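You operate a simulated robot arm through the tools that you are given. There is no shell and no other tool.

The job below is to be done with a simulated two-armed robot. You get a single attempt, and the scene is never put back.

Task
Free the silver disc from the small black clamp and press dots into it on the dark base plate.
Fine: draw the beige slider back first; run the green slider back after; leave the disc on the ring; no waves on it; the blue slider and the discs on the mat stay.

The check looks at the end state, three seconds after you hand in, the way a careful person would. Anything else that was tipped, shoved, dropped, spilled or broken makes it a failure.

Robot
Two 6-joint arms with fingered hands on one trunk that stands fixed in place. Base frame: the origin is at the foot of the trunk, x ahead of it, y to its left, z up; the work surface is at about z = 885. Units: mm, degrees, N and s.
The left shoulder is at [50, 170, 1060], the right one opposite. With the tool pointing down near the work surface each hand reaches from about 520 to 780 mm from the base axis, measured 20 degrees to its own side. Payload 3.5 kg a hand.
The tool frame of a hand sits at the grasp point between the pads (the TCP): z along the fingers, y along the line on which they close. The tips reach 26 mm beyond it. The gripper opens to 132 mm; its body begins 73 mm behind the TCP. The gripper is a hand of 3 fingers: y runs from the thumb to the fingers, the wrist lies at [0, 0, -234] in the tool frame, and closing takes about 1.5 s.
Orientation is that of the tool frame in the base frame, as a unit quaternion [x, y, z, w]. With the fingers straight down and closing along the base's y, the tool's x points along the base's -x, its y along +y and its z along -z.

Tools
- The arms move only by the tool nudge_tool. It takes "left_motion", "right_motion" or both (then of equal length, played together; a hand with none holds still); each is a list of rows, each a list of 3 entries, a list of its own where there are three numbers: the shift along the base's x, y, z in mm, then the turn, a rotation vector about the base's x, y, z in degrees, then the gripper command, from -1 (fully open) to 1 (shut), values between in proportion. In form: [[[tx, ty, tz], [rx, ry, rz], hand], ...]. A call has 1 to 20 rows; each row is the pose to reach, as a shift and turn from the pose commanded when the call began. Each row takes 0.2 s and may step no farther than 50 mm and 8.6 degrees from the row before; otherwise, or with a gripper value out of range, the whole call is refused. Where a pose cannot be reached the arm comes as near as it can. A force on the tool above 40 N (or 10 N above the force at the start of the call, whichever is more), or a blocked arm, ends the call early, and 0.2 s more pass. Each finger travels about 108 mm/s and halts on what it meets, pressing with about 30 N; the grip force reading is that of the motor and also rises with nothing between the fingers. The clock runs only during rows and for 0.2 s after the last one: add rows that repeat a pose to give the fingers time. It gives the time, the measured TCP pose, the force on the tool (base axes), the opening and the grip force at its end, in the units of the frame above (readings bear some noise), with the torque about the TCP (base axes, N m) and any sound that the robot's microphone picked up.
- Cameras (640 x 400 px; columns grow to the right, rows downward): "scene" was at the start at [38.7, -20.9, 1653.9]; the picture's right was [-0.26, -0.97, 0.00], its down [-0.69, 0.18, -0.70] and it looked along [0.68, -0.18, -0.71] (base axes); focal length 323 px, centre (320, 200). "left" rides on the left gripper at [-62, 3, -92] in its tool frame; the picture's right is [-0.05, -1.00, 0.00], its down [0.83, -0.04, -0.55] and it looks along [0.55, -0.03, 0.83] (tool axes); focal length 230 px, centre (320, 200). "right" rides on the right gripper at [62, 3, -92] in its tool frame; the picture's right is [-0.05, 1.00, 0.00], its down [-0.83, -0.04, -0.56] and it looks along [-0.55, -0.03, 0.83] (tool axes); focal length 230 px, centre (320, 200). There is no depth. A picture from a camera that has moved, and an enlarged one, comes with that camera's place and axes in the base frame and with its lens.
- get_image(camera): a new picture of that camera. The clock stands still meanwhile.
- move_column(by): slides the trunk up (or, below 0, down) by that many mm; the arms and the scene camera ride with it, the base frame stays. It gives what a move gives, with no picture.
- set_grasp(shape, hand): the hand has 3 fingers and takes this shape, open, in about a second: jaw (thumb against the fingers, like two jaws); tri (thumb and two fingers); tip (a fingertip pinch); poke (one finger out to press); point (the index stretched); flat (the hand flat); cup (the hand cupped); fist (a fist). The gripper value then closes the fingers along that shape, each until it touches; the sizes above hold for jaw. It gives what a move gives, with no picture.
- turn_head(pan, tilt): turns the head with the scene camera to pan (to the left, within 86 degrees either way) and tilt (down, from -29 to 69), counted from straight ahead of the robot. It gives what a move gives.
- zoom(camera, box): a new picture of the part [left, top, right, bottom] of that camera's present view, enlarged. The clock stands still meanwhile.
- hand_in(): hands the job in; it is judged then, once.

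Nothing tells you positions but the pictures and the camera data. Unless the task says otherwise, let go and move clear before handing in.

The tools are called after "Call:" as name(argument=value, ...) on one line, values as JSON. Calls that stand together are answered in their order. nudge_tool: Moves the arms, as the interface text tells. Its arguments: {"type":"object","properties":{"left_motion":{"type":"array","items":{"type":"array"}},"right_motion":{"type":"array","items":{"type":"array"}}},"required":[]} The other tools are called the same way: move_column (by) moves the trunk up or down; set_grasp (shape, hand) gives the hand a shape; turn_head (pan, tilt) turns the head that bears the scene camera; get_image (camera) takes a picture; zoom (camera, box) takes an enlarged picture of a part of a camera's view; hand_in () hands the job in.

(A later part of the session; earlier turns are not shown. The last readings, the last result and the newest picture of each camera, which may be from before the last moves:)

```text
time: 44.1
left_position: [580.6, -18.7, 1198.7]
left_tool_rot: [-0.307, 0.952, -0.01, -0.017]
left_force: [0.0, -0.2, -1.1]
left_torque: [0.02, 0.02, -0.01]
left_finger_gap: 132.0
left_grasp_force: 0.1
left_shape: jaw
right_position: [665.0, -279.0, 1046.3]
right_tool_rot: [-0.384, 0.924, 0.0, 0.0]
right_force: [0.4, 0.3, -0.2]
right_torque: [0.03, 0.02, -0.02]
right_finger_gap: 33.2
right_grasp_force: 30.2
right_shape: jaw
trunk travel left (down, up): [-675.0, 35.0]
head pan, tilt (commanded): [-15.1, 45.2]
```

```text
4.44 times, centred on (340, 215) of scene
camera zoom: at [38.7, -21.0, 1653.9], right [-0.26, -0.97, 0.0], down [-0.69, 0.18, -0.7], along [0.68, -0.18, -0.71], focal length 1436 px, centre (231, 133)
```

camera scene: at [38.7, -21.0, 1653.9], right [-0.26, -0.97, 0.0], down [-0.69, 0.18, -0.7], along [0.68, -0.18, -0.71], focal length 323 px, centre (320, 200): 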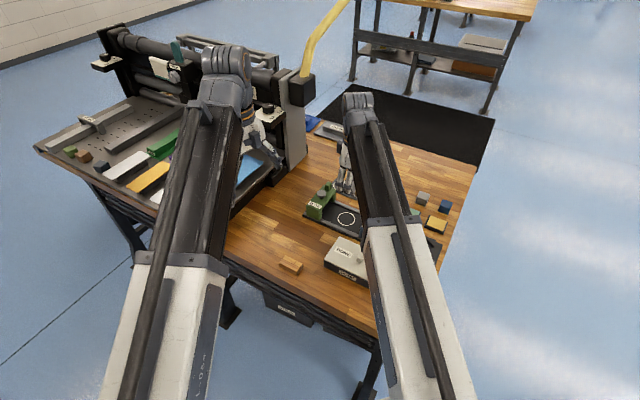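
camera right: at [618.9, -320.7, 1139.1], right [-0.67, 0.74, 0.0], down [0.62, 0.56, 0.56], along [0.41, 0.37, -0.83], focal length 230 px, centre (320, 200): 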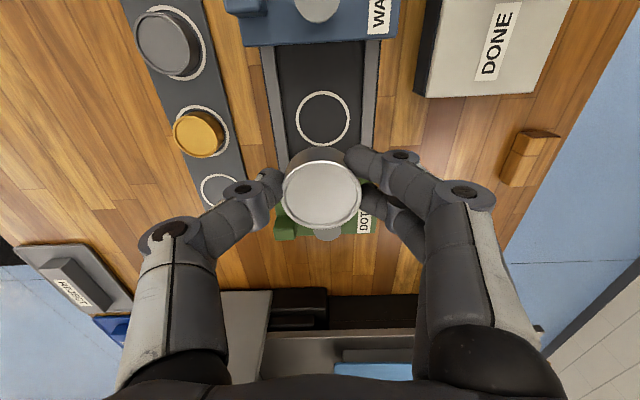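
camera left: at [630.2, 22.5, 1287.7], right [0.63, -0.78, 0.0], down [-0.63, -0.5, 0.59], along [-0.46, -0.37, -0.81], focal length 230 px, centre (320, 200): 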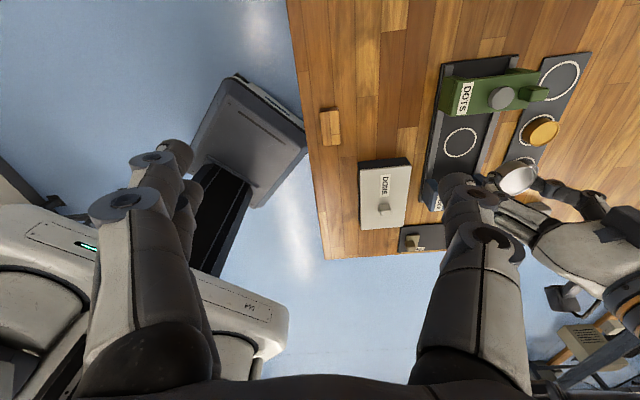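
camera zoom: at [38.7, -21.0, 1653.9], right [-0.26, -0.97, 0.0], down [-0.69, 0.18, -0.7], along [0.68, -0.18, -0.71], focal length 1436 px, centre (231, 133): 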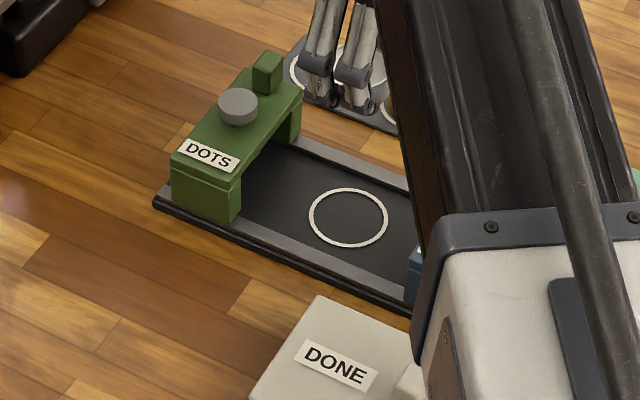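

The ring estimates agree within about 3 mm, so I'll lower partway over it and fine-align by sight.

Call:
nudge_tool(right_motion=[[[-1, -0.4, -15], [0, 0, 0], 1], [[-1.5, -0.7, -30], [0, 0, 0], 1], [[-1.5, -0.7, -45], [0, 0, 0], 1], [[-1.5, -0.7, -60], [0, 0, 0], 1], [[-1.5, -0.7, -75], [0, 0, 0], 1], [[-1.5, -0.7, -85], [0, 0, 0], 1], [[-1.5, -0.7, -85], [0, 0, 0], 1]])

Call:
get_image(camera="right")

Call:
zoom(camera="left", box=[420, 40, 620, 240])

Call:
zoom(camera="scene", box=[300, 170, 380, 260])

```text
time: 45.7
left_position: [580.1, -19.3, 1198.7]
left_tool_rot: [-0.306, 0.952, -0.009, -0.017]
left_force: [-0.3, 0.7, 0.2]
left_torque: [0.0, 0.02, 0.02]
left_finger_gap: 132.1
left_grasp_force: 0.1
left_shape: jaw
right_position: [663.5, -280.3, 960.7]
right_tool_rot: [-0.382, 0.924, 0.0, -0.001]
right_force: [-0.2, 0.4, -0.7]
right_torque: [0.01, 0.04, 0.02]
right_finger_gap: 32.9
right_grasp_force: 30.2
right_shape: jaw
trunk travel left (down, up): [-675.0, 35.0]
head pan, tilt (commanded): [-15.1, 45.2]
```

```text
taken
camera right: at [617.4, -320.9, 1053.9], right [-0.67, 0.74, 0.0], down [0.62, 0.56, 0.56], along [0.41, 0.37, -0.83], focal length 230 px, centre (320, 200)
```

right: 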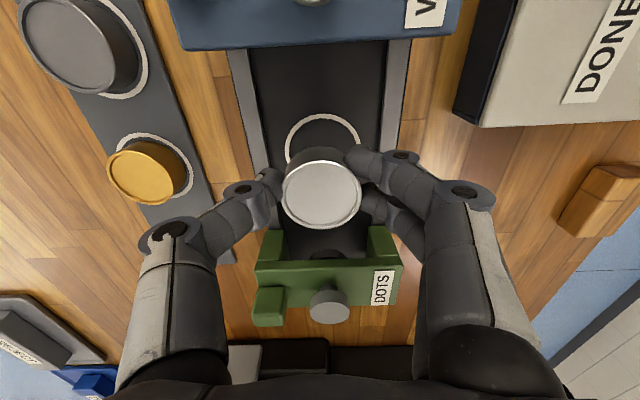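

```text
2.00 times, centred on (520, 140) of left
camera zoom: at [630.2, 22.6, 1287.6], right [0.63, -0.78, 0.0], down [-0.63, -0.5, 0.59], along [-0.46, -0.37, -0.81], focal length 460 px, centre (-80, 320)
```

zoom: 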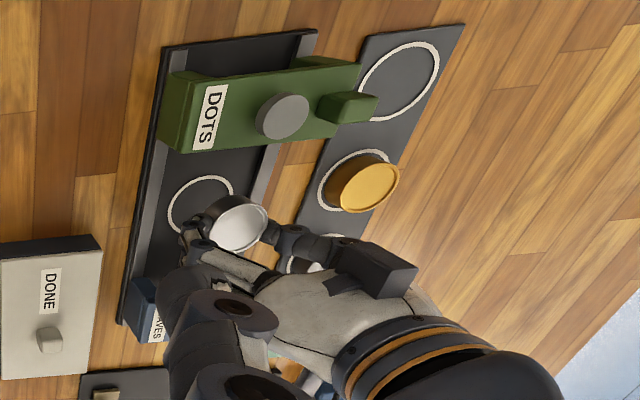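

```text
4.44 times, centred on (340, 215) of scene
camera zoom: at [38.7, -20.9, 1653.9], right [-0.26, -0.97, 0.0], down [-0.69, 0.18, -0.7], along [0.68, -0.18, -0.71], focal length 1436 px, centre (231, 133)
```

zoom: 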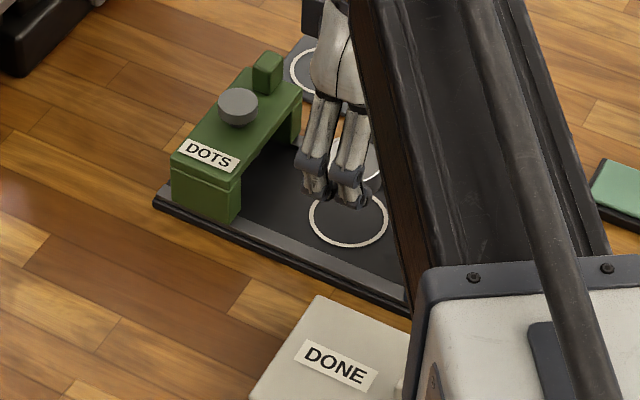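

Call:
zoom(camera="right", box=[240, 90, 400, 230])

```text
2.86 times, centred on (320, 160) of right
camera zoom: at [617.4, -320.9, 1053.9], right [-0.67, 0.74, 0.0], down [0.62, 0.56, 0.56], along [0.41, 0.37, -0.83], focal length 657 px, centre (320, 314)
```

zoom: 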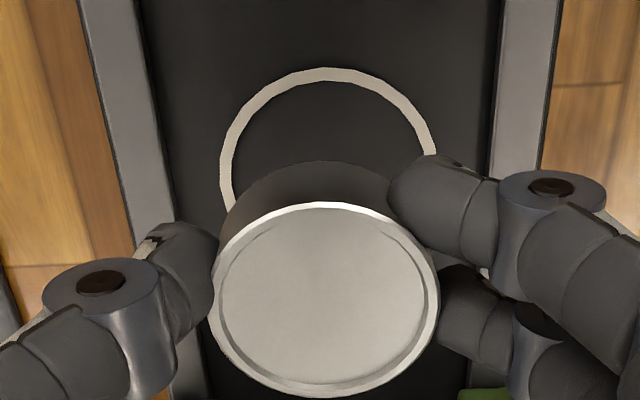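

The disc centre (666.2, -275.9) and ring centre (about 665.7, -276) agree within a millimetre. I'll lower most of the way and look again.

Call:
nudge_tool(right_motion=[[[0, 0, -8], [0, 0, 0], 1], [[0, 0, -16], [0, 0, 0], 1], [[0, 0, -24], [0, 0, 0], 1], [[0, 0, -30], [0, 0, 0], 1], [[0, 0, -33], [0, 0, 0], 1], [[0, 0, -33], [0, 0, 0], 1]])

Call:
zoom(camera="right", box=[240, 90, 400, 230])

Call:
zoom(camera="left", box=[430, 90, 550, 190])

Call:
zoom(camera="scene", box=[310, 180, 380, 250])

```text
time: 47.1
left_position: [581.0, -18.5, 1199.0]
left_tool_rot: [-0.307, 0.952, -0.01, -0.018]
left_force: [-0.2, -0.9, 0.0]
left_torque: [0.0, 0.01, -0.01]
left_finger_gap: 131.9
left_grasp_force: 0.1
left_shape: jaw
right_position: [662.6, -278.4, 928.6]
right_tool_rot: [-0.383, 0.924, 0.0, 0.001]
right_force: [-0.5, -0.6, -1.5]
right_torque: [0.01, -0.03, 0.04]
right_finger_gap: 33.0
right_grasp_force: 29.4
right_shape: jaw
trunk travel left (down, up): [-675.0, 35.0]
head pan, tilt (commanded): [-15.1, 45.2]
```

```text
2.86 times, centred on (320, 160) of right
camera zoom: at [616.5, -320.6, 1022.1], right [-0.67, 0.74, 0.0], down [0.62, 0.56, 0.56], along [0.41, 0.37, -0.83], focal length 657 px, centre (320, 314)
```

zoom: 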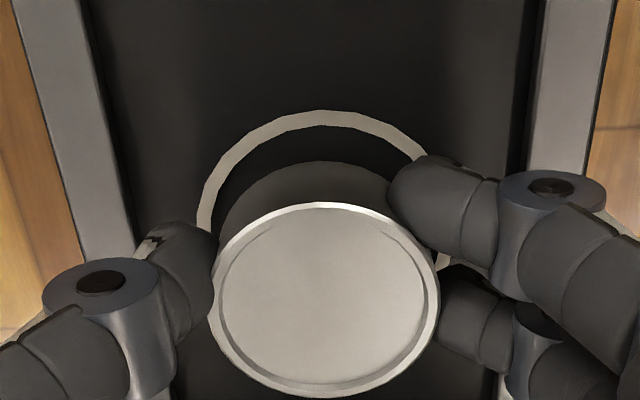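

```text
4.00 times, centred on (490, 140) of left
camera zoom: at [630.3, 22.6, 1287.6], right [0.63, -0.78, 0.0], down [-0.63, -0.5, 0.59], along [-0.46, -0.37, -0.81], focal length 920 px, centre (-360, 440)
```

zoom: 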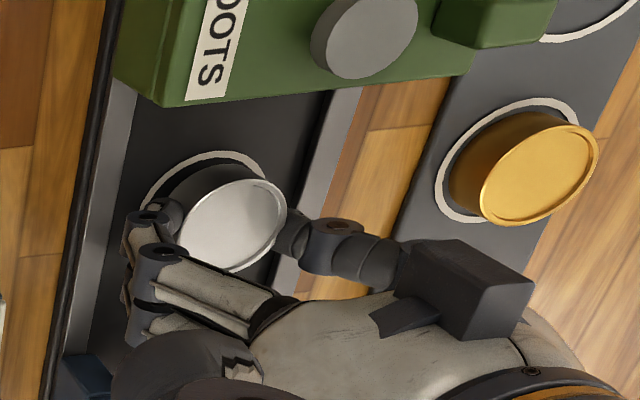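

```text
5.71 times, centred on (345, 215) of scene
camera zoom: at [38.8, -20.9, 1653.9], right [-0.26, -0.97, 0.0], down [-0.69, 0.18, -0.7], along [0.68, -0.18, -0.71], focal length 1846 px, centre (177, 114)
```

zoom: 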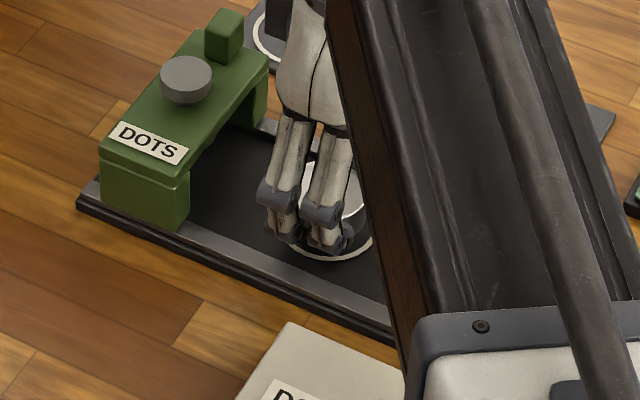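

Still aligned to within about 0.5 mm. I'll lower the last millimetres slowly, watching the vertical force.

Call:
nudge_tool(right_motion=[[[0, 0, -2], [0, 0, 0], 1], [[0, 0, -4], [0, 0, 0], 1], [[0, 0, -5], [0, 0, 0], 1], [[0, 0, -5], [0, 0, 0], 1]])

Call:
nudge_tool(right_motion=[[[0, 0, -1], [0, 0, 0], 1], [[0, 0, -1], [0, 0, 0], 1]])

Call:
zoom(camera="left", box=[440, 110, 520, 180])

```text
time: 48.1
left_position: [580.1, -17.7, 1198.0]
left_tool_rot: [-0.307, 0.951, -0.009, -0.017]
left_force: [-0.4, -0.6, -0.1]
left_torque: [-0.01, -0.02, 0.0]
left_finger_gap: 131.7
left_grasp_force: 0.1
left_shape: jaw
right_position: [663.8, -279.9, 924.5]
right_tool_rot: [-0.382, 0.924, 0.001, 0.0]
right_force: [-0.6, -0.1, -0.5]
right_torque: [-0.02, 0.02, -0.02]
right_finger_gap: 33.1
right_grasp_force: 30.1
right_shape: jaw
trunk travel left (down, up): [-675.0, 35.0]
head pan, tilt (commanded): [-15.1, 45.2]
```

```text
time: 48.7
left_position: [580.3, -19.2, 1199.1]
left_tool_rot: [-0.307, 0.952, -0.01, -0.017]
left_force: [0.9, -0.3, -1.1]
left_torque: [0.0, -0.02, 0.02]
left_finger_gap: 131.8
left_grasp_force: 0.0
left_shape: jaw
right_position: [663.2, -280.0, 922.8]
right_tool_rot: [-0.382, 0.924, -0.001, -0.001]
right_force: [-0.8, -0.5, 1.1]
right_torque: [0.01, -0.01, 0.0]
right_finger_gap: 33.1
right_grasp_force: 30.1
right_shape: jaw
trunk travel left (down, up): [-675.0, 35.0]
head pan, tilt (commanded): [-15.1, 45.2]
```

```text
5.71 times, centred on (480, 145) of left
camera zoom: at [630.1, 22.6, 1287.7], right [0.63, -0.78, 0.0], down [-0.63, -0.5, 0.59], along [-0.46, -0.37, -0.81], focal length 1315 px, centre (-594, 514)
```

zoom: 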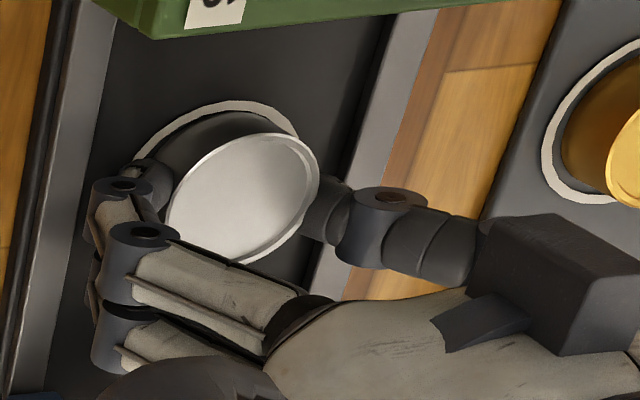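

Call:
nudge_tool(right_motion=[[[0, 0, -1], [0, 0, 0], 1], [[0, 0, -1], [0, 0, 0], 1]])

Call:
nudge_tool(right_motion=[[[0, 0, -0.7], [0, 0, 0], 1], [[0, 0, -0.7], [0, 0, 0], 1]])

Call:
zoom(camera="left", box=[440, 110, 520, 180])

Call:
zoom(camera="right", box=[240, 90, 400, 230])

```text
time: 49.3
left_position: [579.3, -18.2, 1199.4]
left_tool_rot: [-0.307, 0.952, -0.01, -0.018]
left_force: [-0.2, 0.2, 0.0]
left_torque: [0.02, 0.02, 0.0]
left_finger_gap: 131.9
left_grasp_force: 0.0
left_shape: jaw
right_position: [663.1, -278.8, 923.1]
right_tool_rot: [-0.383, 0.924, -0.002, 0.001]
right_force: [1.1, 0.7, 5.4]
right_torque: [0.06, 0.03, -0.01]
right_finger_gap: 33.3
right_grasp_force: 29.6
right_shape: jaw
trunk travel left (down, up): [-675.0, 35.0]
head pan, tilt (commanded): [-15.1, 45.2]
```

```text
time: 49.9
left_position: [580.5, -18.5, 1199.1]
left_tool_rot: [-0.307, 0.952, -0.009, -0.017]
left_force: [0.3, 0.9, 0.1]
left_torque: [-0.01, -0.02, -0.01]
left_finger_gap: 131.6
left_grasp_force: 0.0
left_shape: jaw
right_position: [662.0, -277.9, 921.6]
right_tool_rot: [-0.383, 0.924, -0.002, 0.0]
right_force: [3.0, 0.3, 12.4]
right_torque: [0.01, -0.06, -0.01]
right_finger_gap: 33.4
right_grasp_force: 29.7
right_shape: jaw
trunk travel left (down, up): [-675.0, 35.0]
head pan, tilt (commanded): [-15.1, 45.2]
```

```text
5.71 times, centred on (480, 145) of left
camera zoom: at [629.6, 23.0, 1288.1], right [0.63, -0.78, 0.01], down [-0.63, -0.5, 0.59], along [-0.46, -0.37, -0.81], focal length 1315 px, centre (-594, 514)
```

zoom: 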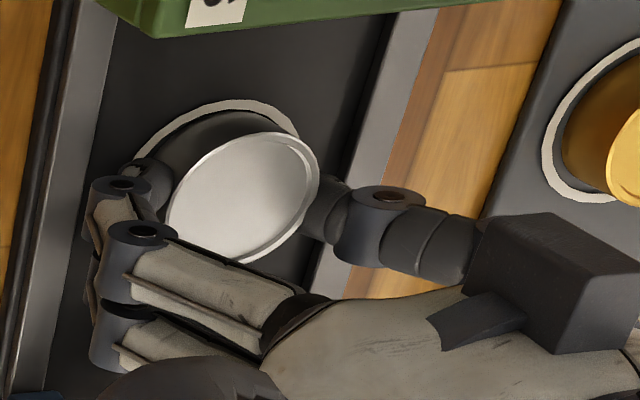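

```text
2.86 times, centred on (320, 160) of right
camera zoom: at [616.3, -320.5, 1014.9], right [-0.67, 0.74, 0.0], down [0.62, 0.56, 0.56], along [0.41, 0.37, -0.83], focal length 657 px, centre (320, 314)
```

zoom: 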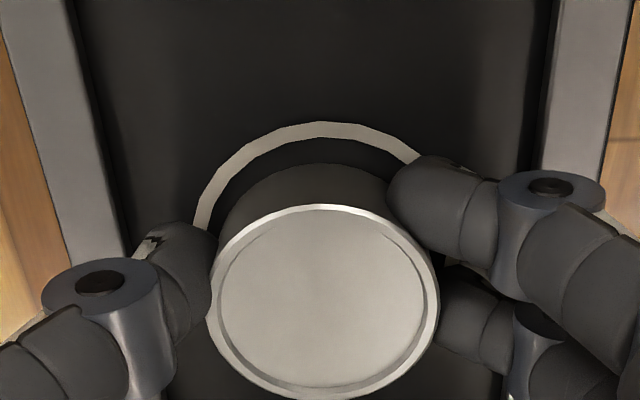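

The disc sits on the plate (12 N contact). I'll relieve the pressure slightly and open the fingers in small steps.

Call:
nudge_tool(right_motion=[[[0, 0, 1], [0, 0, 0], 1], [[0, 0, 1], [0, 0, 0], 0.6], [[0, 0, 1], [0, 0, 0], 0.5], [[0, 0, 1], [0, 0, 0], 0.45], [[0, 0, 1], [0, 0, 0], 0.4], [[0, 0, 1], [0, 0, 0], 0.35], [[0, 0, 1], [0, 0, 0], 0.3], [[0, 0, 1], [0, 0, 0], 0.25], [[0, 0, 1], [0, 0, 0], 0.25]])

Call:
zoom(camera="right", box=[240, 90, 400, 230])

Call:
zoom(camera="left", box=[440, 110, 520, 180])

```text
time: 51.9
left_position: [580.8, -18.7, 1198.0]
left_tool_rot: [-0.307, 0.952, -0.009, -0.017]
left_force: [0.2, -0.4, -0.2]
left_torque: [-0.01, 0.01, 0.01]
left_finger_gap: 132.2
left_grasp_force: 0.0
left_shape: jaw
right_position: [662.5, -279.7, 921.6]
right_tool_rot: [-0.383, 0.924, 0.001, 0.0]
right_force: [0.6, -0.2, 0.7]
right_torque: [0.0, -0.01, 0.0]
right_finger_gap: 48.5
right_grasp_force: 0.2
right_shape: jaw
trunk travel left (down, up): [-675.0, 35.0]
head pan, tilt (commanded): [-15.1, 45.2]
```

```text
2.86 times, centred on (320, 160) of right
camera zoom: at [616.6, -320.8, 1014.6], right [-0.67, 0.74, 0.0], down [0.62, 0.56, 0.56], along [0.41, 0.37, -0.83], focal length 657 px, centre (320, 314)
```

zoom: 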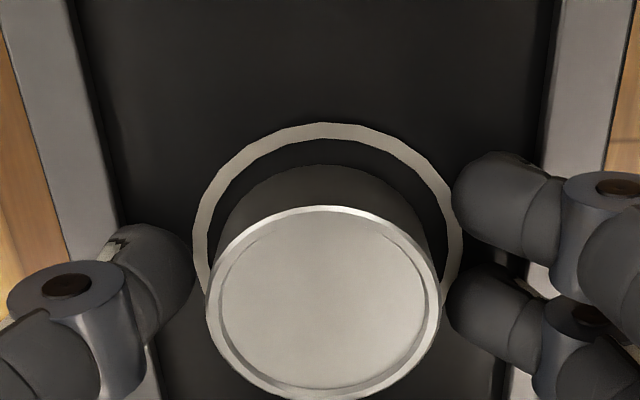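

```text
5.71 times, centred on (480, 145) of left
camera zoom: at [630.1, 22.6, 1287.7], right [0.63, -0.78, 0.0], down [-0.63, -0.5, 0.59], along [-0.46, -0.37, -0.81], focal length 1315 px, centre (-594, 514)
```

zoom: 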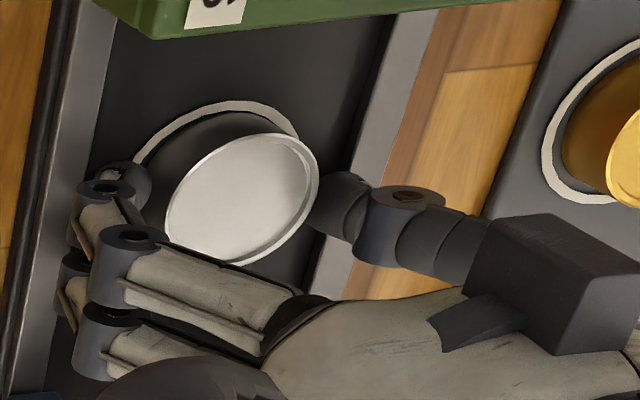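

The disc is released and sits inside the ring. I'll open a touch more while rising, then lift clear.

Call:
nudge_tool(right_motion=[[[0, 0, 1.5], [0, 0, 0], 0.2], [[0, 0, 4], [0, 0, 0], 0.15], [[0, 0, 8], [0, 0, 0], 0.1], [[0, 0, 14], [0, 0, 0], 0.1], [[0, 0, 25], [0, 0, 0], 0.1], [[0, 0, 40], [0, 0, 0], 0.1], [[0, 0, 60], [0, 0, 0], 0.1], [[0, 0, 80], [0, 0, 0], 0.1], [[0, 0, 100], [0, 0, 0], 0.1], [[0, 0, 100], [0, 0, 0], 0.1]])

Call:
get_image(camera="right")

Call:
zoom(camera="left", box=[420, 40, 600, 200])

```text
time: 54.1
left_position: [579.4, -18.7, 1197.9]
left_tool_rot: [-0.307, 0.951, -0.009, -0.017]
left_force: [-1.0, -0.1, -0.3]
left_torque: [-0.01, 0.02, -0.01]
left_finger_gap: 132.1
left_grasp_force: 0.1
left_shape: jaw
right_position: [662.0, -281.8, 1021.9]
right_tool_rot: [-0.383, 0.924, 0.0, 0.0]
right_force: [0.0, 0.4, -0.9]
right_torque: [0.02, 0.04, -0.01]
right_finger_gap: 58.8
right_grasp_force: 0.0
right_shape: jaw
trunk travel left (down, up): [-675.0, 35.0]
head pan, tilt (commanded): [-15.1, 45.2]
```

```text
taken
camera right: at [615.8, -322.2, 1114.7], right [-0.67, 0.74, 0.0], down [0.62, 0.56, 0.56], along [0.41, 0.37, -0.83], focal length 230 px, centre (320, 200)
```

right: 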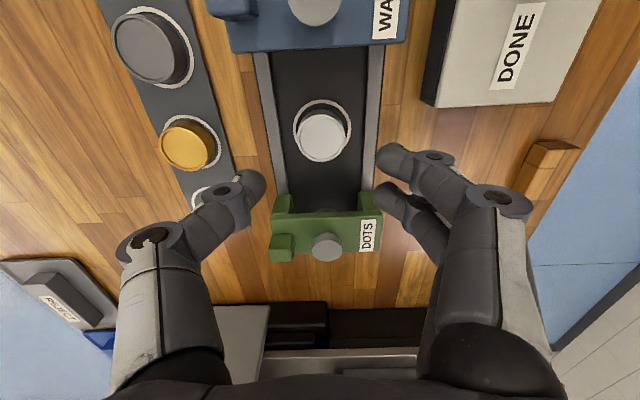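

```text
2.50 times, centred on (510, 120) of left
camera zoom: at [630.2, 22.6, 1287.6], right [0.63, -0.78, 0.0], down [-0.63, -0.5, 0.59], along [-0.46, -0.37, -0.81], focal length 575 px, centre (-155, 400)
```

zoom: 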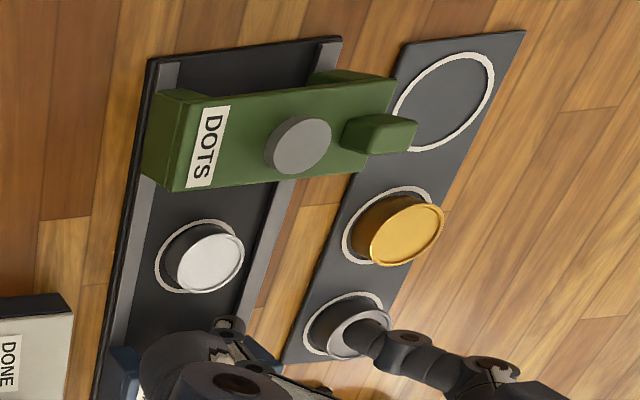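

The disc sits squarely on the ring. Next comes the green slider, so I'll enlarge it to measure its button and handle.

Call:
zoom(camera="right", box=[240, 80, 400, 280])

Call:
zoom(camera="left", box=[435, 45, 565, 165])

Call:
zoom(camera="scene", box=[295, 175, 365, 245])

```text
2.00 times, centred on (320, 180) of right
camera zoom: at [615.8, -322.2, 1114.7], right [-0.67, 0.74, 0.0], down [0.62, 0.56, 0.56], along [0.41, 0.37, -0.83], focal length 460 px, centre (320, 240)
```

zoom: 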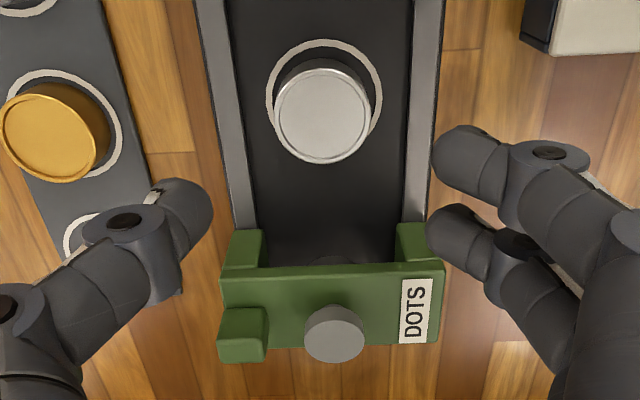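

```text
3.33 times, centred on (500, 105) of left
camera zoom: at [630.2, 22.6, 1287.6], right [0.63, -0.78, 0.0], down [-0.63, -0.5, 0.59], along [-0.46, -0.37, -0.81], focal length 767 px, centre (-280, 517)
```

zoom: 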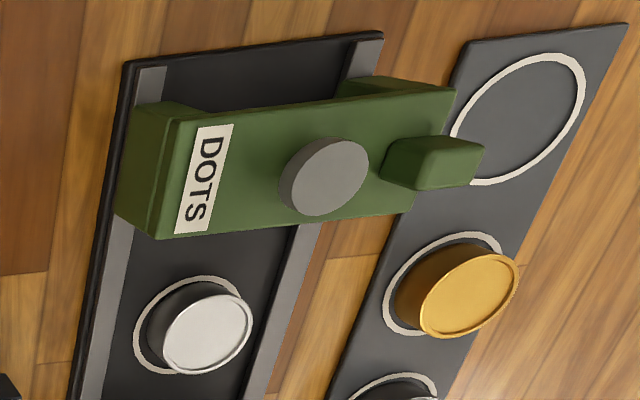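

```text
5.71 times, centred on (330, 210) of scene
camera zoom: at [38.7, -20.9, 1653.9], right [-0.26, -0.97, 0.0], down [-0.69, 0.18, -0.7], along [0.68, -0.18, -0.71], focal length 1846 px, centre (263, 143)
```

zoom: 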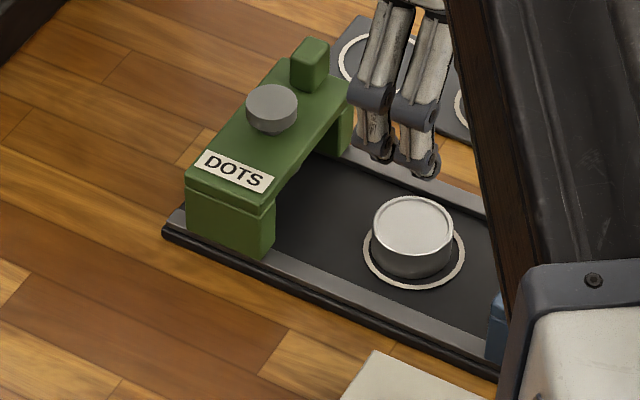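

The green button top is at about (728, -212, 960) and its handle at about (758, -240), so the stamp has to travel about 89 mm along (-0.71, -0.71) to sit over the disc. Before that I'll raise the hand and check which shape gives the best pressing tip.

Call:
nudge_tool(right_motion=[[[0, 0, 20], [0, 0, -7.5], 0.1], [[0, 0, 40], [0, 0, -15], 0.1], [[0, 0, 50], [0, 0, -22.5], 0.1], [[0, 0, 50], [0, 0, -30], 0.1], [[0, 0, 50], [0, 0, -37.5], 0.1], [[0, 0, 50], [0, 0, -45], 0.1], [[0, 0, 50], [0, 0, -52.5], 0.1], [[0, 0, 50], [0, 0, -60], 0.1], [[0, 0, 50], [0, 0, -67.5], 0.1], [[0, 0, 50], [0, 0, -75], 0.1], [[0, 0, 50], [0, 0, -82.5], 0.1], [[0, 0, 50], [0, 0, -90], 0.1], [[0, 0, 50], [0, 0, -90], 0.1]])

Call:
set_grasp(hand="right", shape="poke")

Call:
get_image(camera="right")

Call:
get_image(camera="left")

Call:
zoom(camera="scene", box=[290, 110, 410, 240])

```text
time: 56.9
left_position: [580.5, -18.3, 1198.6]
left_tool_rot: [-0.307, 0.951, -0.01, -0.018]
left_force: [0.0, 0.9, 0.2]
left_torque: [0.02, 0.02, 0.01]
left_finger_gap: 131.9
left_grasp_force: 0.0
left_shape: jaw
right_position: [662.9, -281.1, 1072.1]
right_tool_rot: [0.383, 0.924, 0.0, 0.0]
right_force: [0.9, 0.2, 0.5]
right_torque: [0.0, 0.01, -0.01]
right_finger_gap: 58.9
right_grasp_force: 0.0
right_shape: jaw
trunk travel left (down, up): [-675.0, 35.0]
head pan, tilt (commanded): [-15.1, 45.2]
```

```text
time: 57.8
left_position: [579.8, -17.8, 1197.8]
left_tool_rot: [-0.306, 0.952, -0.009, -0.017]
left_force: [0.5, 0.1, 0.4]
left_torque: [0.03, 0.0, 0.01]
left_finger_gap: 131.6
left_grasp_force: 0.0
left_shape: jaw
right_position: [663.7, -279.6, 1072.1]
right_tool_rot: [0.383, 0.924, 0.0, 0.0]
right_force: [0.5, -0.5, 0.3]
right_torque: [0.0, -0.05, 0.04]
right_finger_gap: 0.1
right_grasp_force: 0.1
right_shape: poke
trunk travel left (down, up): [-675.0, 35.0]
head pan, tilt (commanded): [-15.1, 45.2]
```

```text
taken
camera right: at [621.3, -233.8, 1165.0], right [0.74, 0.67, 0.0], down [0.56, -0.62, 0.56], along [0.37, -0.41, -0.83], focal length 230 px, centre (320, 200)
```

right: 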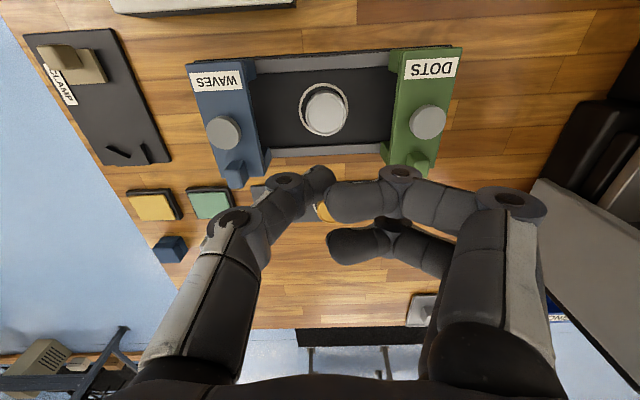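

```text
taken
camera left: at [630.2, 22.6, 1287.7], right [0.63, -0.78, 0.0], down [-0.63, -0.5, 0.59], along [-0.46, -0.37, -0.81], focal length 230 px, centre (320, 200)
```

left: 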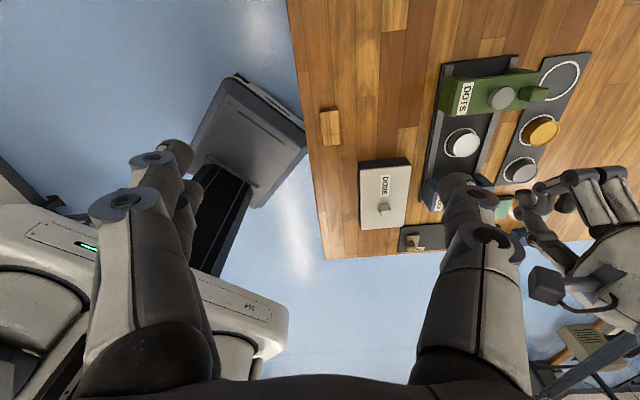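

```text
3.08 times, centred on (350, 175) of scene
camera zoom: at [38.7, -20.9, 1653.9], right [-0.26, -0.97, 0.0], down [-0.69, 0.18, -0.7], along [0.68, -0.18, -0.71], focal length 994 px, centre (228, 277)
```

zoom: 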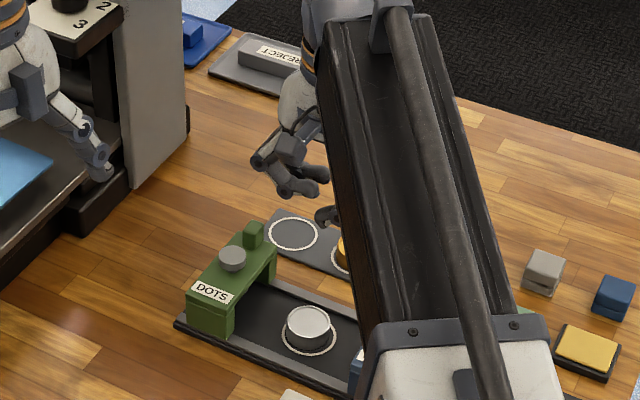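

Call:
zoom(camera="left", box=[490, 150, 640, 290])

Call:
zoom(camera="scene", box=[320, 130, 370, 190])

Call:
set_grasp(hand="right", shape="point")

Call:
zoom(camera="left", box=[490, 150, 640, 290])

Call:
zoom(camera="scene", box=[320, 130, 370, 190])

Call:
set_grasp(hand="right", shape="fist")

Call:
zoom(camera="left", box=[490, 150, 640, 290])

Call:
get_image(camera="right")

```text
2.86 times, centred on (565, 220) of left
camera zoom: at [630.2, 22.6, 1287.7], right [0.63, -0.78, 0.0], down [-0.63, -0.5, 0.59], along [-0.46, -0.37, -0.81], focal length 657 px, centre (-380, 143)
```

zoom: 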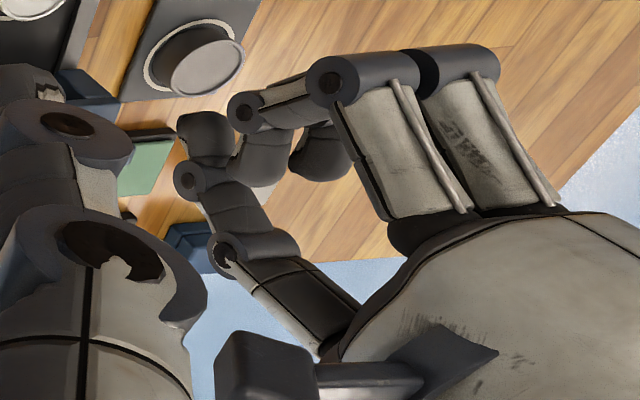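

```text
6.67 times, centred on (345, 160) of scene
camera zoom: at [38.7, -20.9, 1653.9], right [-0.26, -0.97, 0.0], down [-0.69, 0.18, -0.7], along [0.68, -0.18, -0.71], focal length 2154 px, centre (153, 467)
```

zoom: 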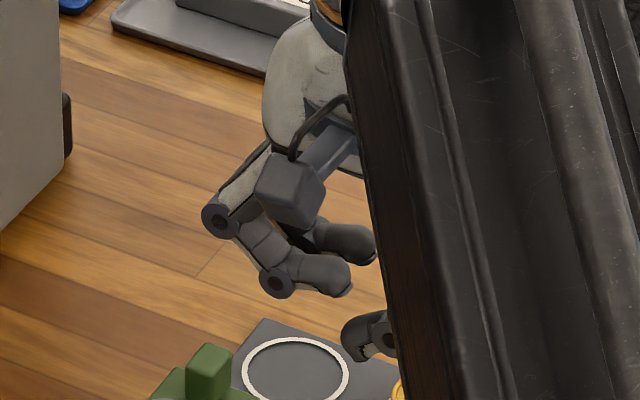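

```text
time: 58.7
left_position: [581.8, -19.5, 1199.5]
left_tool_rot: [-0.306, 0.952, -0.009, -0.017]
left_force: [-0.2, 0.2, -0.1]
left_torque: [0.01, 0.02, -0.02]
left_finger_gap: 131.8
left_grasp_force: 0.1
left_shape: jaw
right_position: [662.9, -279.6, 1072.1]
right_tool_rot: [0.382, 0.924, 0.0, 0.0]
right_force: [-1.1, 0.1, 0.2]
right_torque: [0.0, -0.01, -0.01]
right_finger_gap: 0.0
right_grasp_force: 0.1
right_shape: point
trunk travel left (down, up): [-675.0, 35.0]
head pan, tilt (commanded): [-15.1, 45.2]
```

```text
2.86 times, centred on (565, 220) of left
camera zoom: at [630.2, 22.6, 1287.7], right [0.63, -0.78, 0.0], down [-0.63, -0.5, 0.59], along [-0.46, -0.37, -0.81], focal length 657 px, centre (-380, 143)
```

zoom: 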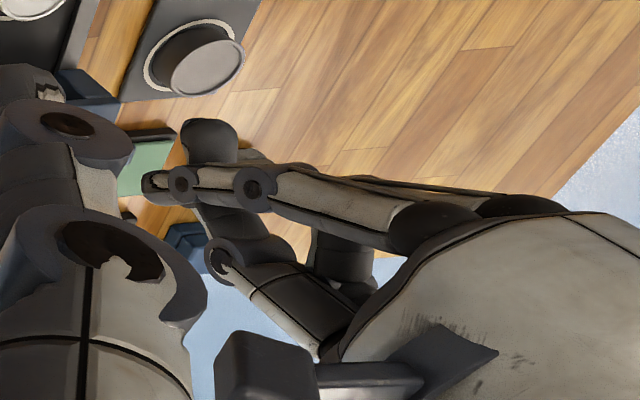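

```text
6.67 times, centred on (345, 160) of scene
camera zoom: at [38.7, -20.9, 1653.9], right [-0.26, -0.97, 0.0], down [-0.69, 0.18, -0.7], along [0.68, -0.18, -0.71], focal length 2154 px, centre (153, 467)
```

zoom: 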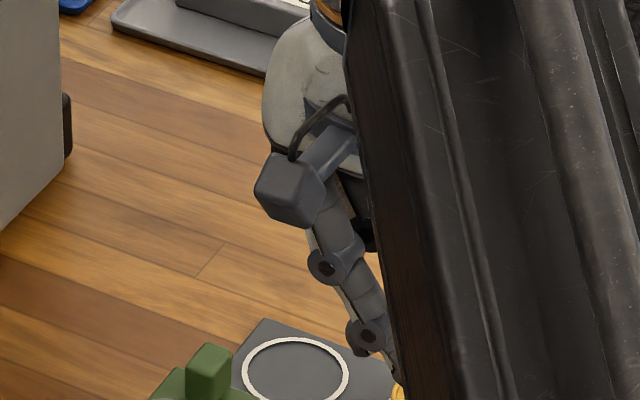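

```text
time: 59.6
left_position: [580.6, -19.3, 1198.2]
left_tool_rot: [-0.306, 0.952, -0.009, -0.018]
left_force: [0.4, -0.9, -0.4]
left_torque: [0.0, -0.01, 0.01]
left_finger_gap: 132.0
left_grasp_force: 0.0
left_shape: jaw
right_position: [664.1, -278.8, 1072.1]
right_tool_rot: [0.383, 0.924, 0.0, 0.0]
right_force: [-0.3, 0.4, 0.6]
right_torque: [0.0, 0.0, -0.02]
right_finger_gap: 0.1
right_grasp_force: 0.1
right_shape: fist
trunk travel left (down, up): [-675.0, 35.0]
head pan, tilt (commanded): [-15.1, 45.2]
```

```text
2.86 times, centred on (565, 220) of left
camera zoom: at [630.2, 22.6, 1287.7], right [0.63, -0.78, 0.0], down [-0.63, -0.5, 0.59], along [-0.46, -0.37, -0.81], focal length 657 px, centre (-380, 143)
```

zoom: 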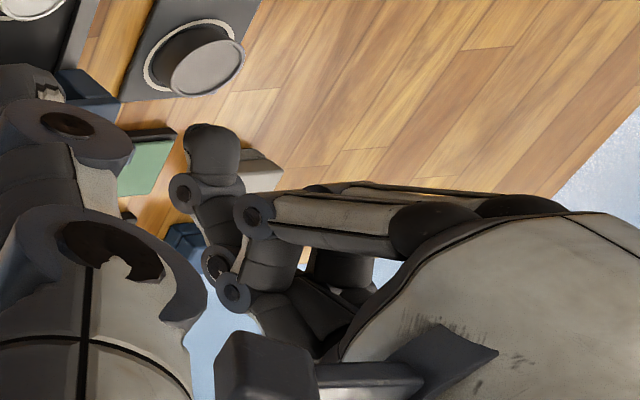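

```text
taken
camera right: at [621.3, -233.9, 1165.0], right [0.74, 0.67, 0.0], down [0.56, -0.62, 0.56], along [0.37, -0.41, -0.83], focal length 230 px, centre (320, 200)
```

right: 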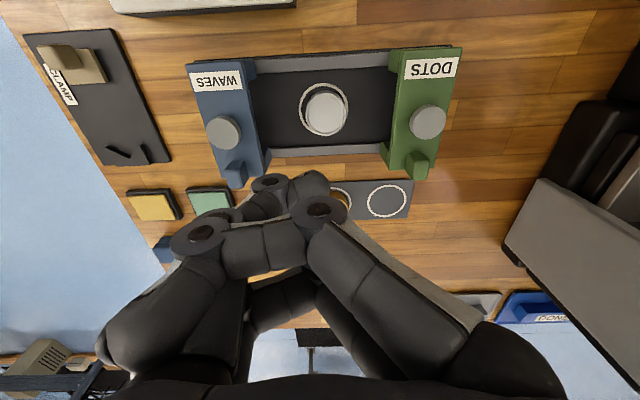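

Poke holds the thumb out along the tool axis with the fingers folded back, so it suits pressing the button. For sliding I'll grip the green handle with the jaw, so I'll measure the handle from this angle first.

Call:
set_grasp(hand="right", shape="jaw")

Call:
zoom(camera="right", box=[290, 30, 480, 200])

Call:
zoom(camera="left", box=[470, 60, 570, 130])

Call:
zoom(camera="scene", box=[305, 175, 345, 215])

```text
time: 60.5
left_position: [581.0, -19.0, 1199.0]
left_tool_rot: [-0.306, 0.952, -0.01, -0.017]
left_force: [0.0, -0.4, 0.0]
left_torque: [-0.02, 0.0, -0.04]
left_finger_gap: 132.0
left_grasp_force: 0.1
left_shape: jaw
right_position: [663.0, -280.4, 1072.7]
right_tool_rot: [0.382, 0.924, -0.001, 0.0]
right_force: [-0.8, 0.2, -0.7]
right_torque: [0.0, 0.0, 0.0]
right_finger_gap: 58.8
right_grasp_force: 0.0
right_shape: jaw
trunk travel left (down, up): [-675.0, 35.0]
head pan, tilt (commanded): [-15.1, 45.2]
```

```text
2.35 times, centred on (385, 115) of right
camera zoom: at [621.3, -233.9, 1165.0], right [0.74, 0.67, 0.0], down [0.56, -0.62, 0.56], along [0.37, -0.41, -0.83], focal length 541 px, centre (167, 400)
```

zoom: 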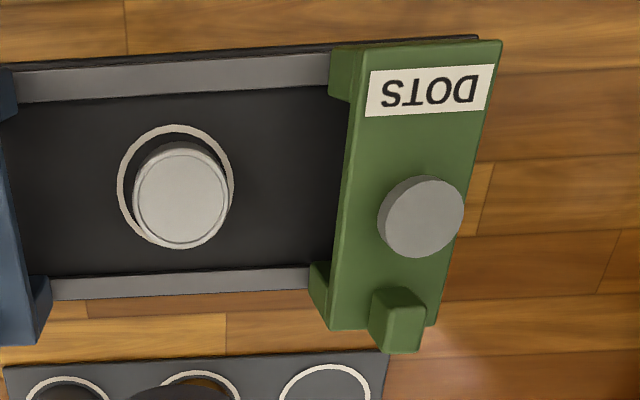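

```text
5.71 times, centred on (520, 95) of left
camera zoom: at [630.2, 22.6, 1287.7], right [0.63, -0.78, 0.0], down [-0.63, -0.5, 0.59], along [-0.46, -0.37, -0.81], focal length 1315 px, centre (-823, 800)
```

zoom: 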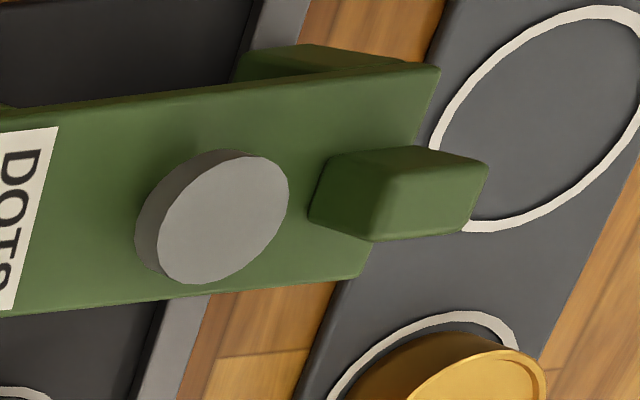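

```text
10.00 times, centred on (325, 195) of scene
camera zoom: at [38.7, -20.9, 1653.9], right [-0.26, -0.97, 0.0], down [-0.69, 0.18, -0.7], along [0.68, -0.18, -0.71], focal length 3230 px, centre (270, 250)
```

zoom: 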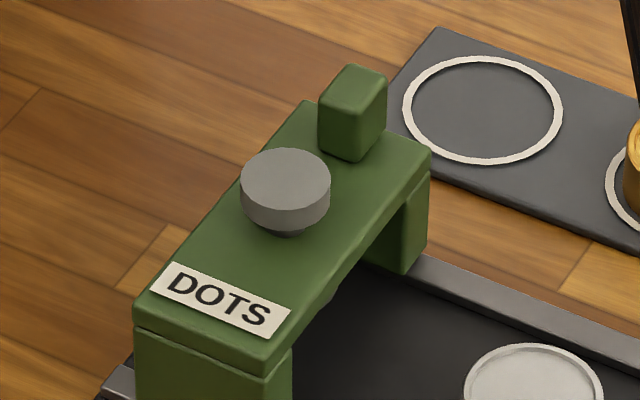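

The handle is about 19 × 18 mm, centred near (758, -243), from the beam top at z≈941 up to 966. It is near the reach limit, so I'll tilt the hand about 15° about the rail axis, hover first and check.

Call:
nudge_tool(right_motion=[[[18, 8, 0], [-2.1, -2.1, 0], 0.1], [[36, 16, -5], [-4.2, -4.2, 0], 0.1], [[54, 24, -15], [-6.4, -6.4, 0], 0.1], [[74, 32, -25], [-8.5, -8.5, 0], 0.1], [[92.8, 39.2, -35], [-10.6, -10.6, 0], 0.1], [[92.8, 39.2, -45], [-10.6, -10.6, 0], 0.1], [[92.8, 39.2, -45], [-10.6, -10.6, 0], 0.1]])

Call:
get_image(camera="right")

Call:
zoom(camera="left", box=[440, 40, 640, 200])

```text
time: 62.1
left_position: [580.9, -19.1, 1198.7]
left_tool_rot: [-0.307, 0.952, -0.009, -0.017]
left_force: [0.5, 0.6, 0.5]
left_torque: [0.03, 0.0, -0.01]
left_finger_gap: 131.8
left_grasp_force: 0.1
left_shape: jaw
right_position: [755.9, -239.8, 1027.3]
right_tool_rot: [0.38, 0.916, -0.05, 0.121]
right_force: [-0.9, -0.9, -0.4]
right_torque: [-0.01, -0.03, 0.04]
right_finger_gap: 2.0
right_grasp_force: 0.1
right_shape: jaw
trunk travel left (down, up): [-675.0, 35.0]
head pan, tilt (commanded): [-15.1, 45.2]
```

```text
taken
camera right: at [698.8, -178.6, 1100.6], right [0.74, 0.67, 0.01], down [0.43, -0.5, 0.75], along [0.51, -0.55, -0.66], focal length 230 px, centre (320, 200)
```

right: 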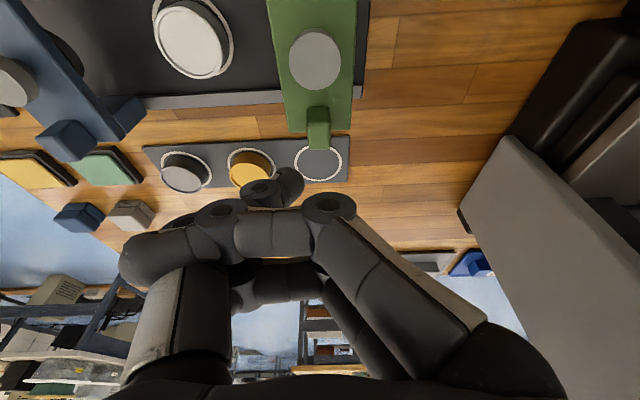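

```text
2.50 times, centred on (540, 120) of left
camera zoom: at [630.2, 22.6, 1287.7], right [0.63, -0.78, 0.0], down [-0.63, -0.5, 0.59], along [-0.46, -0.37, -0.81], focal length 575 px, centre (-230, 400)
```

zoom: 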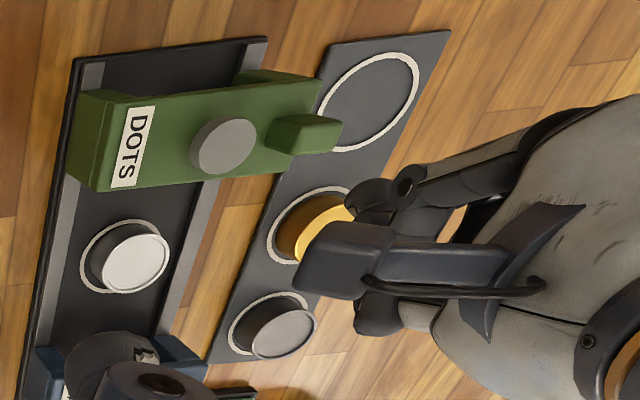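

The hand still looks fist-like (gap 2 mm), with the fingers hooked over the thumb. I'll rise a little and open it fully to free it.

Call:
nudge_tool(right_motion=[[[-5, 5, 20], [0, 0, 0], -1], [[-5, 5, 20], [0, 0, 0], -1], [[-5, 5, 20], [0, 0, 0], -1], [[-5, 5, 20], [0, 0, 0], -1], [[-5, 5, 20], [0, 0, 0], -1], [[-5, 5, 20], [0, 0, 0], -1], [[-5, 5, 20], [0, 0, 0], -1]])

Call:
get_image(camera="right")

```text
time: 63.7
left_position: [580.3, -18.6, 1198.2]
left_tool_rot: [-0.306, 0.952, -0.009, -0.017]
left_force: [0.8, -0.1, -0.6]
left_torque: [-0.01, -0.04, -0.01]
left_finger_gap: 131.8
left_grasp_force: 0.1
left_shape: jaw
right_position: [749.6, -236.4, 1047.3]
right_tool_rot: [0.38, 0.916, -0.049, 0.12]
right_force: [-0.7, -1.0, -0.6]
right_torque: [0.04, -0.02, 0.03]
right_finger_gap: 58.0
right_grasp_force: 0.0
right_shape: jaw
trunk travel left (down, up): [-675.0, 35.0]
head pan, tilt (commanded): [-15.1, 45.2]
```

```text
taken
camera right: at [692.7, -173.8, 1120.7], right [0.74, 0.67, 0.01], down [0.44, -0.5, 0.75], along [0.51, -0.55, -0.66], focal length 230 px, centre (320, 200)
```

right: 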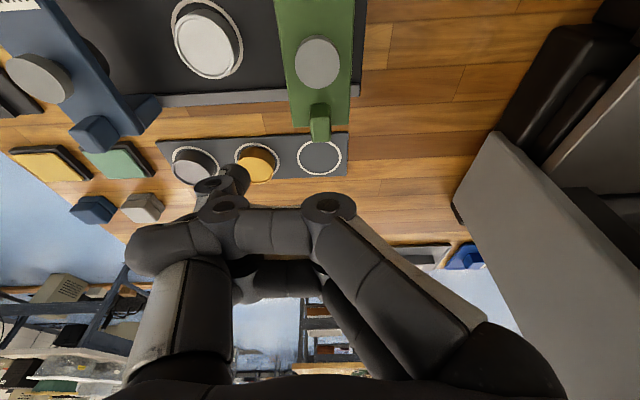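

The thumb and fingers are hooked together. I'll step back through the earlier shapes (fist, then point, then poke, then jaw) in free air to undo it, checking each one.

Call:
set_grasp(hand="right", shape="fist")

Call:
get_image(camera="right")

Call:
set_grasp(hand="right", shape="point")

Call:
get_image(camera="right")

```text
time: 64.6
left_position: [580.5, -19.1, 1197.3]
left_tool_rot: [-0.306, 0.952, -0.008, -0.017]
left_force: [-0.5, -1.2, -0.1]
left_torque: [0.0, 0.01, 0.02]
left_finger_gap: 131.9
left_grasp_force: 0.0
left_shape: jaw
right_position: [748.4, -234.4, 1046.5]
right_tool_rot: [0.379, 0.916, -0.05, 0.121]
right_force: [0.4, 0.1, 0.5]
right_torque: [-0.01, 0.02, 0.03]
right_finger_gap: 0.0
right_grasp_force: 0.1
right_shape: fist
trunk travel left (down, up): [-675.0, 35.0]
head pan, tilt (commanded): [-15.1, 45.2]
```

```text
taken
camera right: at [692.7, -173.8, 1120.7], right [0.74, 0.67, 0.01], down [0.44, -0.5, 0.75], along [0.51, -0.55, -0.66], focal length 230 px, centre (320, 200)
```

right: 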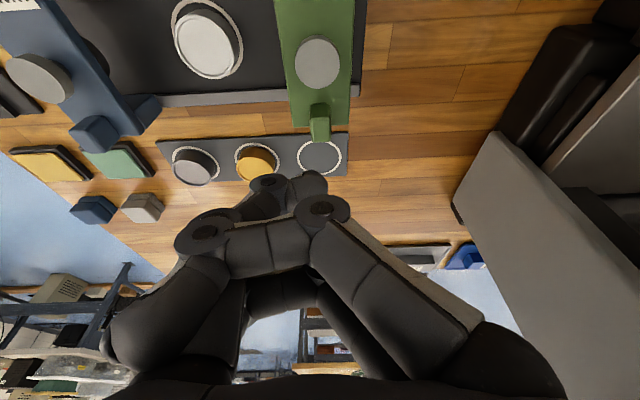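

```text
time: 65.5
left_position: [579.9, -18.7, 1199.1]
left_tool_rot: [-0.306, 0.952, -0.009, -0.017]
left_force: [-0.7, 0.0, -1.0]
left_torque: [0.01, -0.03, 0.01]
left_finger_gap: 132.0
left_grasp_force: 0.1
left_shape: jaw
right_position: [748.3, -234.8, 1046.4]
right_tool_rot: [0.38, 0.916, -0.05, 0.121]
right_force: [0.1, 0.4, 0.5]
right_torque: [0.0, 0.01, 0.03]
right_finger_gap: 125.9
right_grasp_force: 0.2
right_shape: point
trunk travel left (down, up): [-675.0, 35.0]
head pan, tilt (commanded): [-15.1, 45.2]
```

```text
taken
camera right: at [692.7, -173.8, 1120.7], right [0.74, 0.67, 0.01], down [0.44, -0.5, 0.75], along [0.51, -0.55, -0.66], focal length 230 px, centre (320, 200)
```

right: 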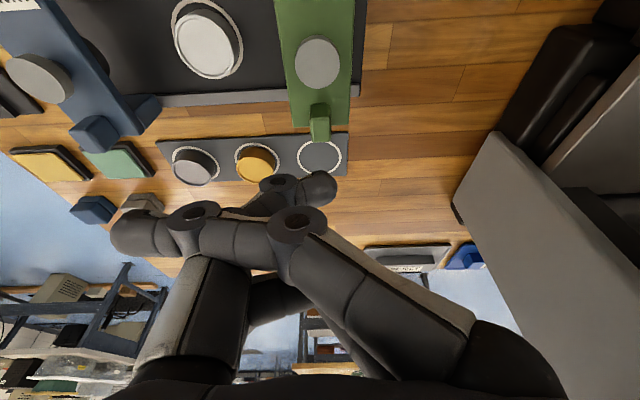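

Call:
set_grasp(hand="right", shape="poke")

Call:
get_image(camera="right")

```text
time: 66.4
left_position: [581.0, -18.7, 1197.8]
left_tool_rot: [-0.307, 0.952, -0.009, -0.018]
left_force: [0.0, 0.8, 0.0]
left_torque: [0.02, 0.0, 0.02]
left_finger_gap: 132.3
left_grasp_force: 0.1
left_shape: jaw
right_position: [750.2, -235.9, 1047.3]
right_tool_rot: [0.379, 0.916, -0.05, 0.12]
right_force: [0.5, 0.0, 0.3]
right_torque: [-0.01, 0.02, 0.0]
right_finger_gap: 0.3
right_grasp_force: 0.0
right_shape: poke
trunk travel left (down, up): [-675.0, 35.0]
head pan, tilt (commanded): [-15.1, 45.2]
```

```text
taken
camera right: at [692.7, -173.8, 1120.7], right [0.74, 0.67, 0.01], down [0.44, -0.5, 0.75], along [0.51, -0.55, -0.66], focal length 230 px, centre (320, 200)
```

right: 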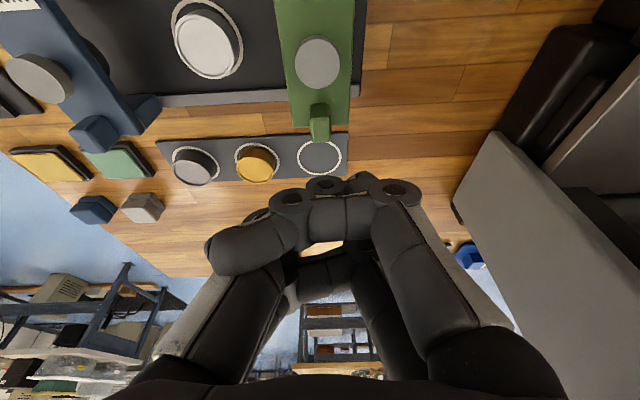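

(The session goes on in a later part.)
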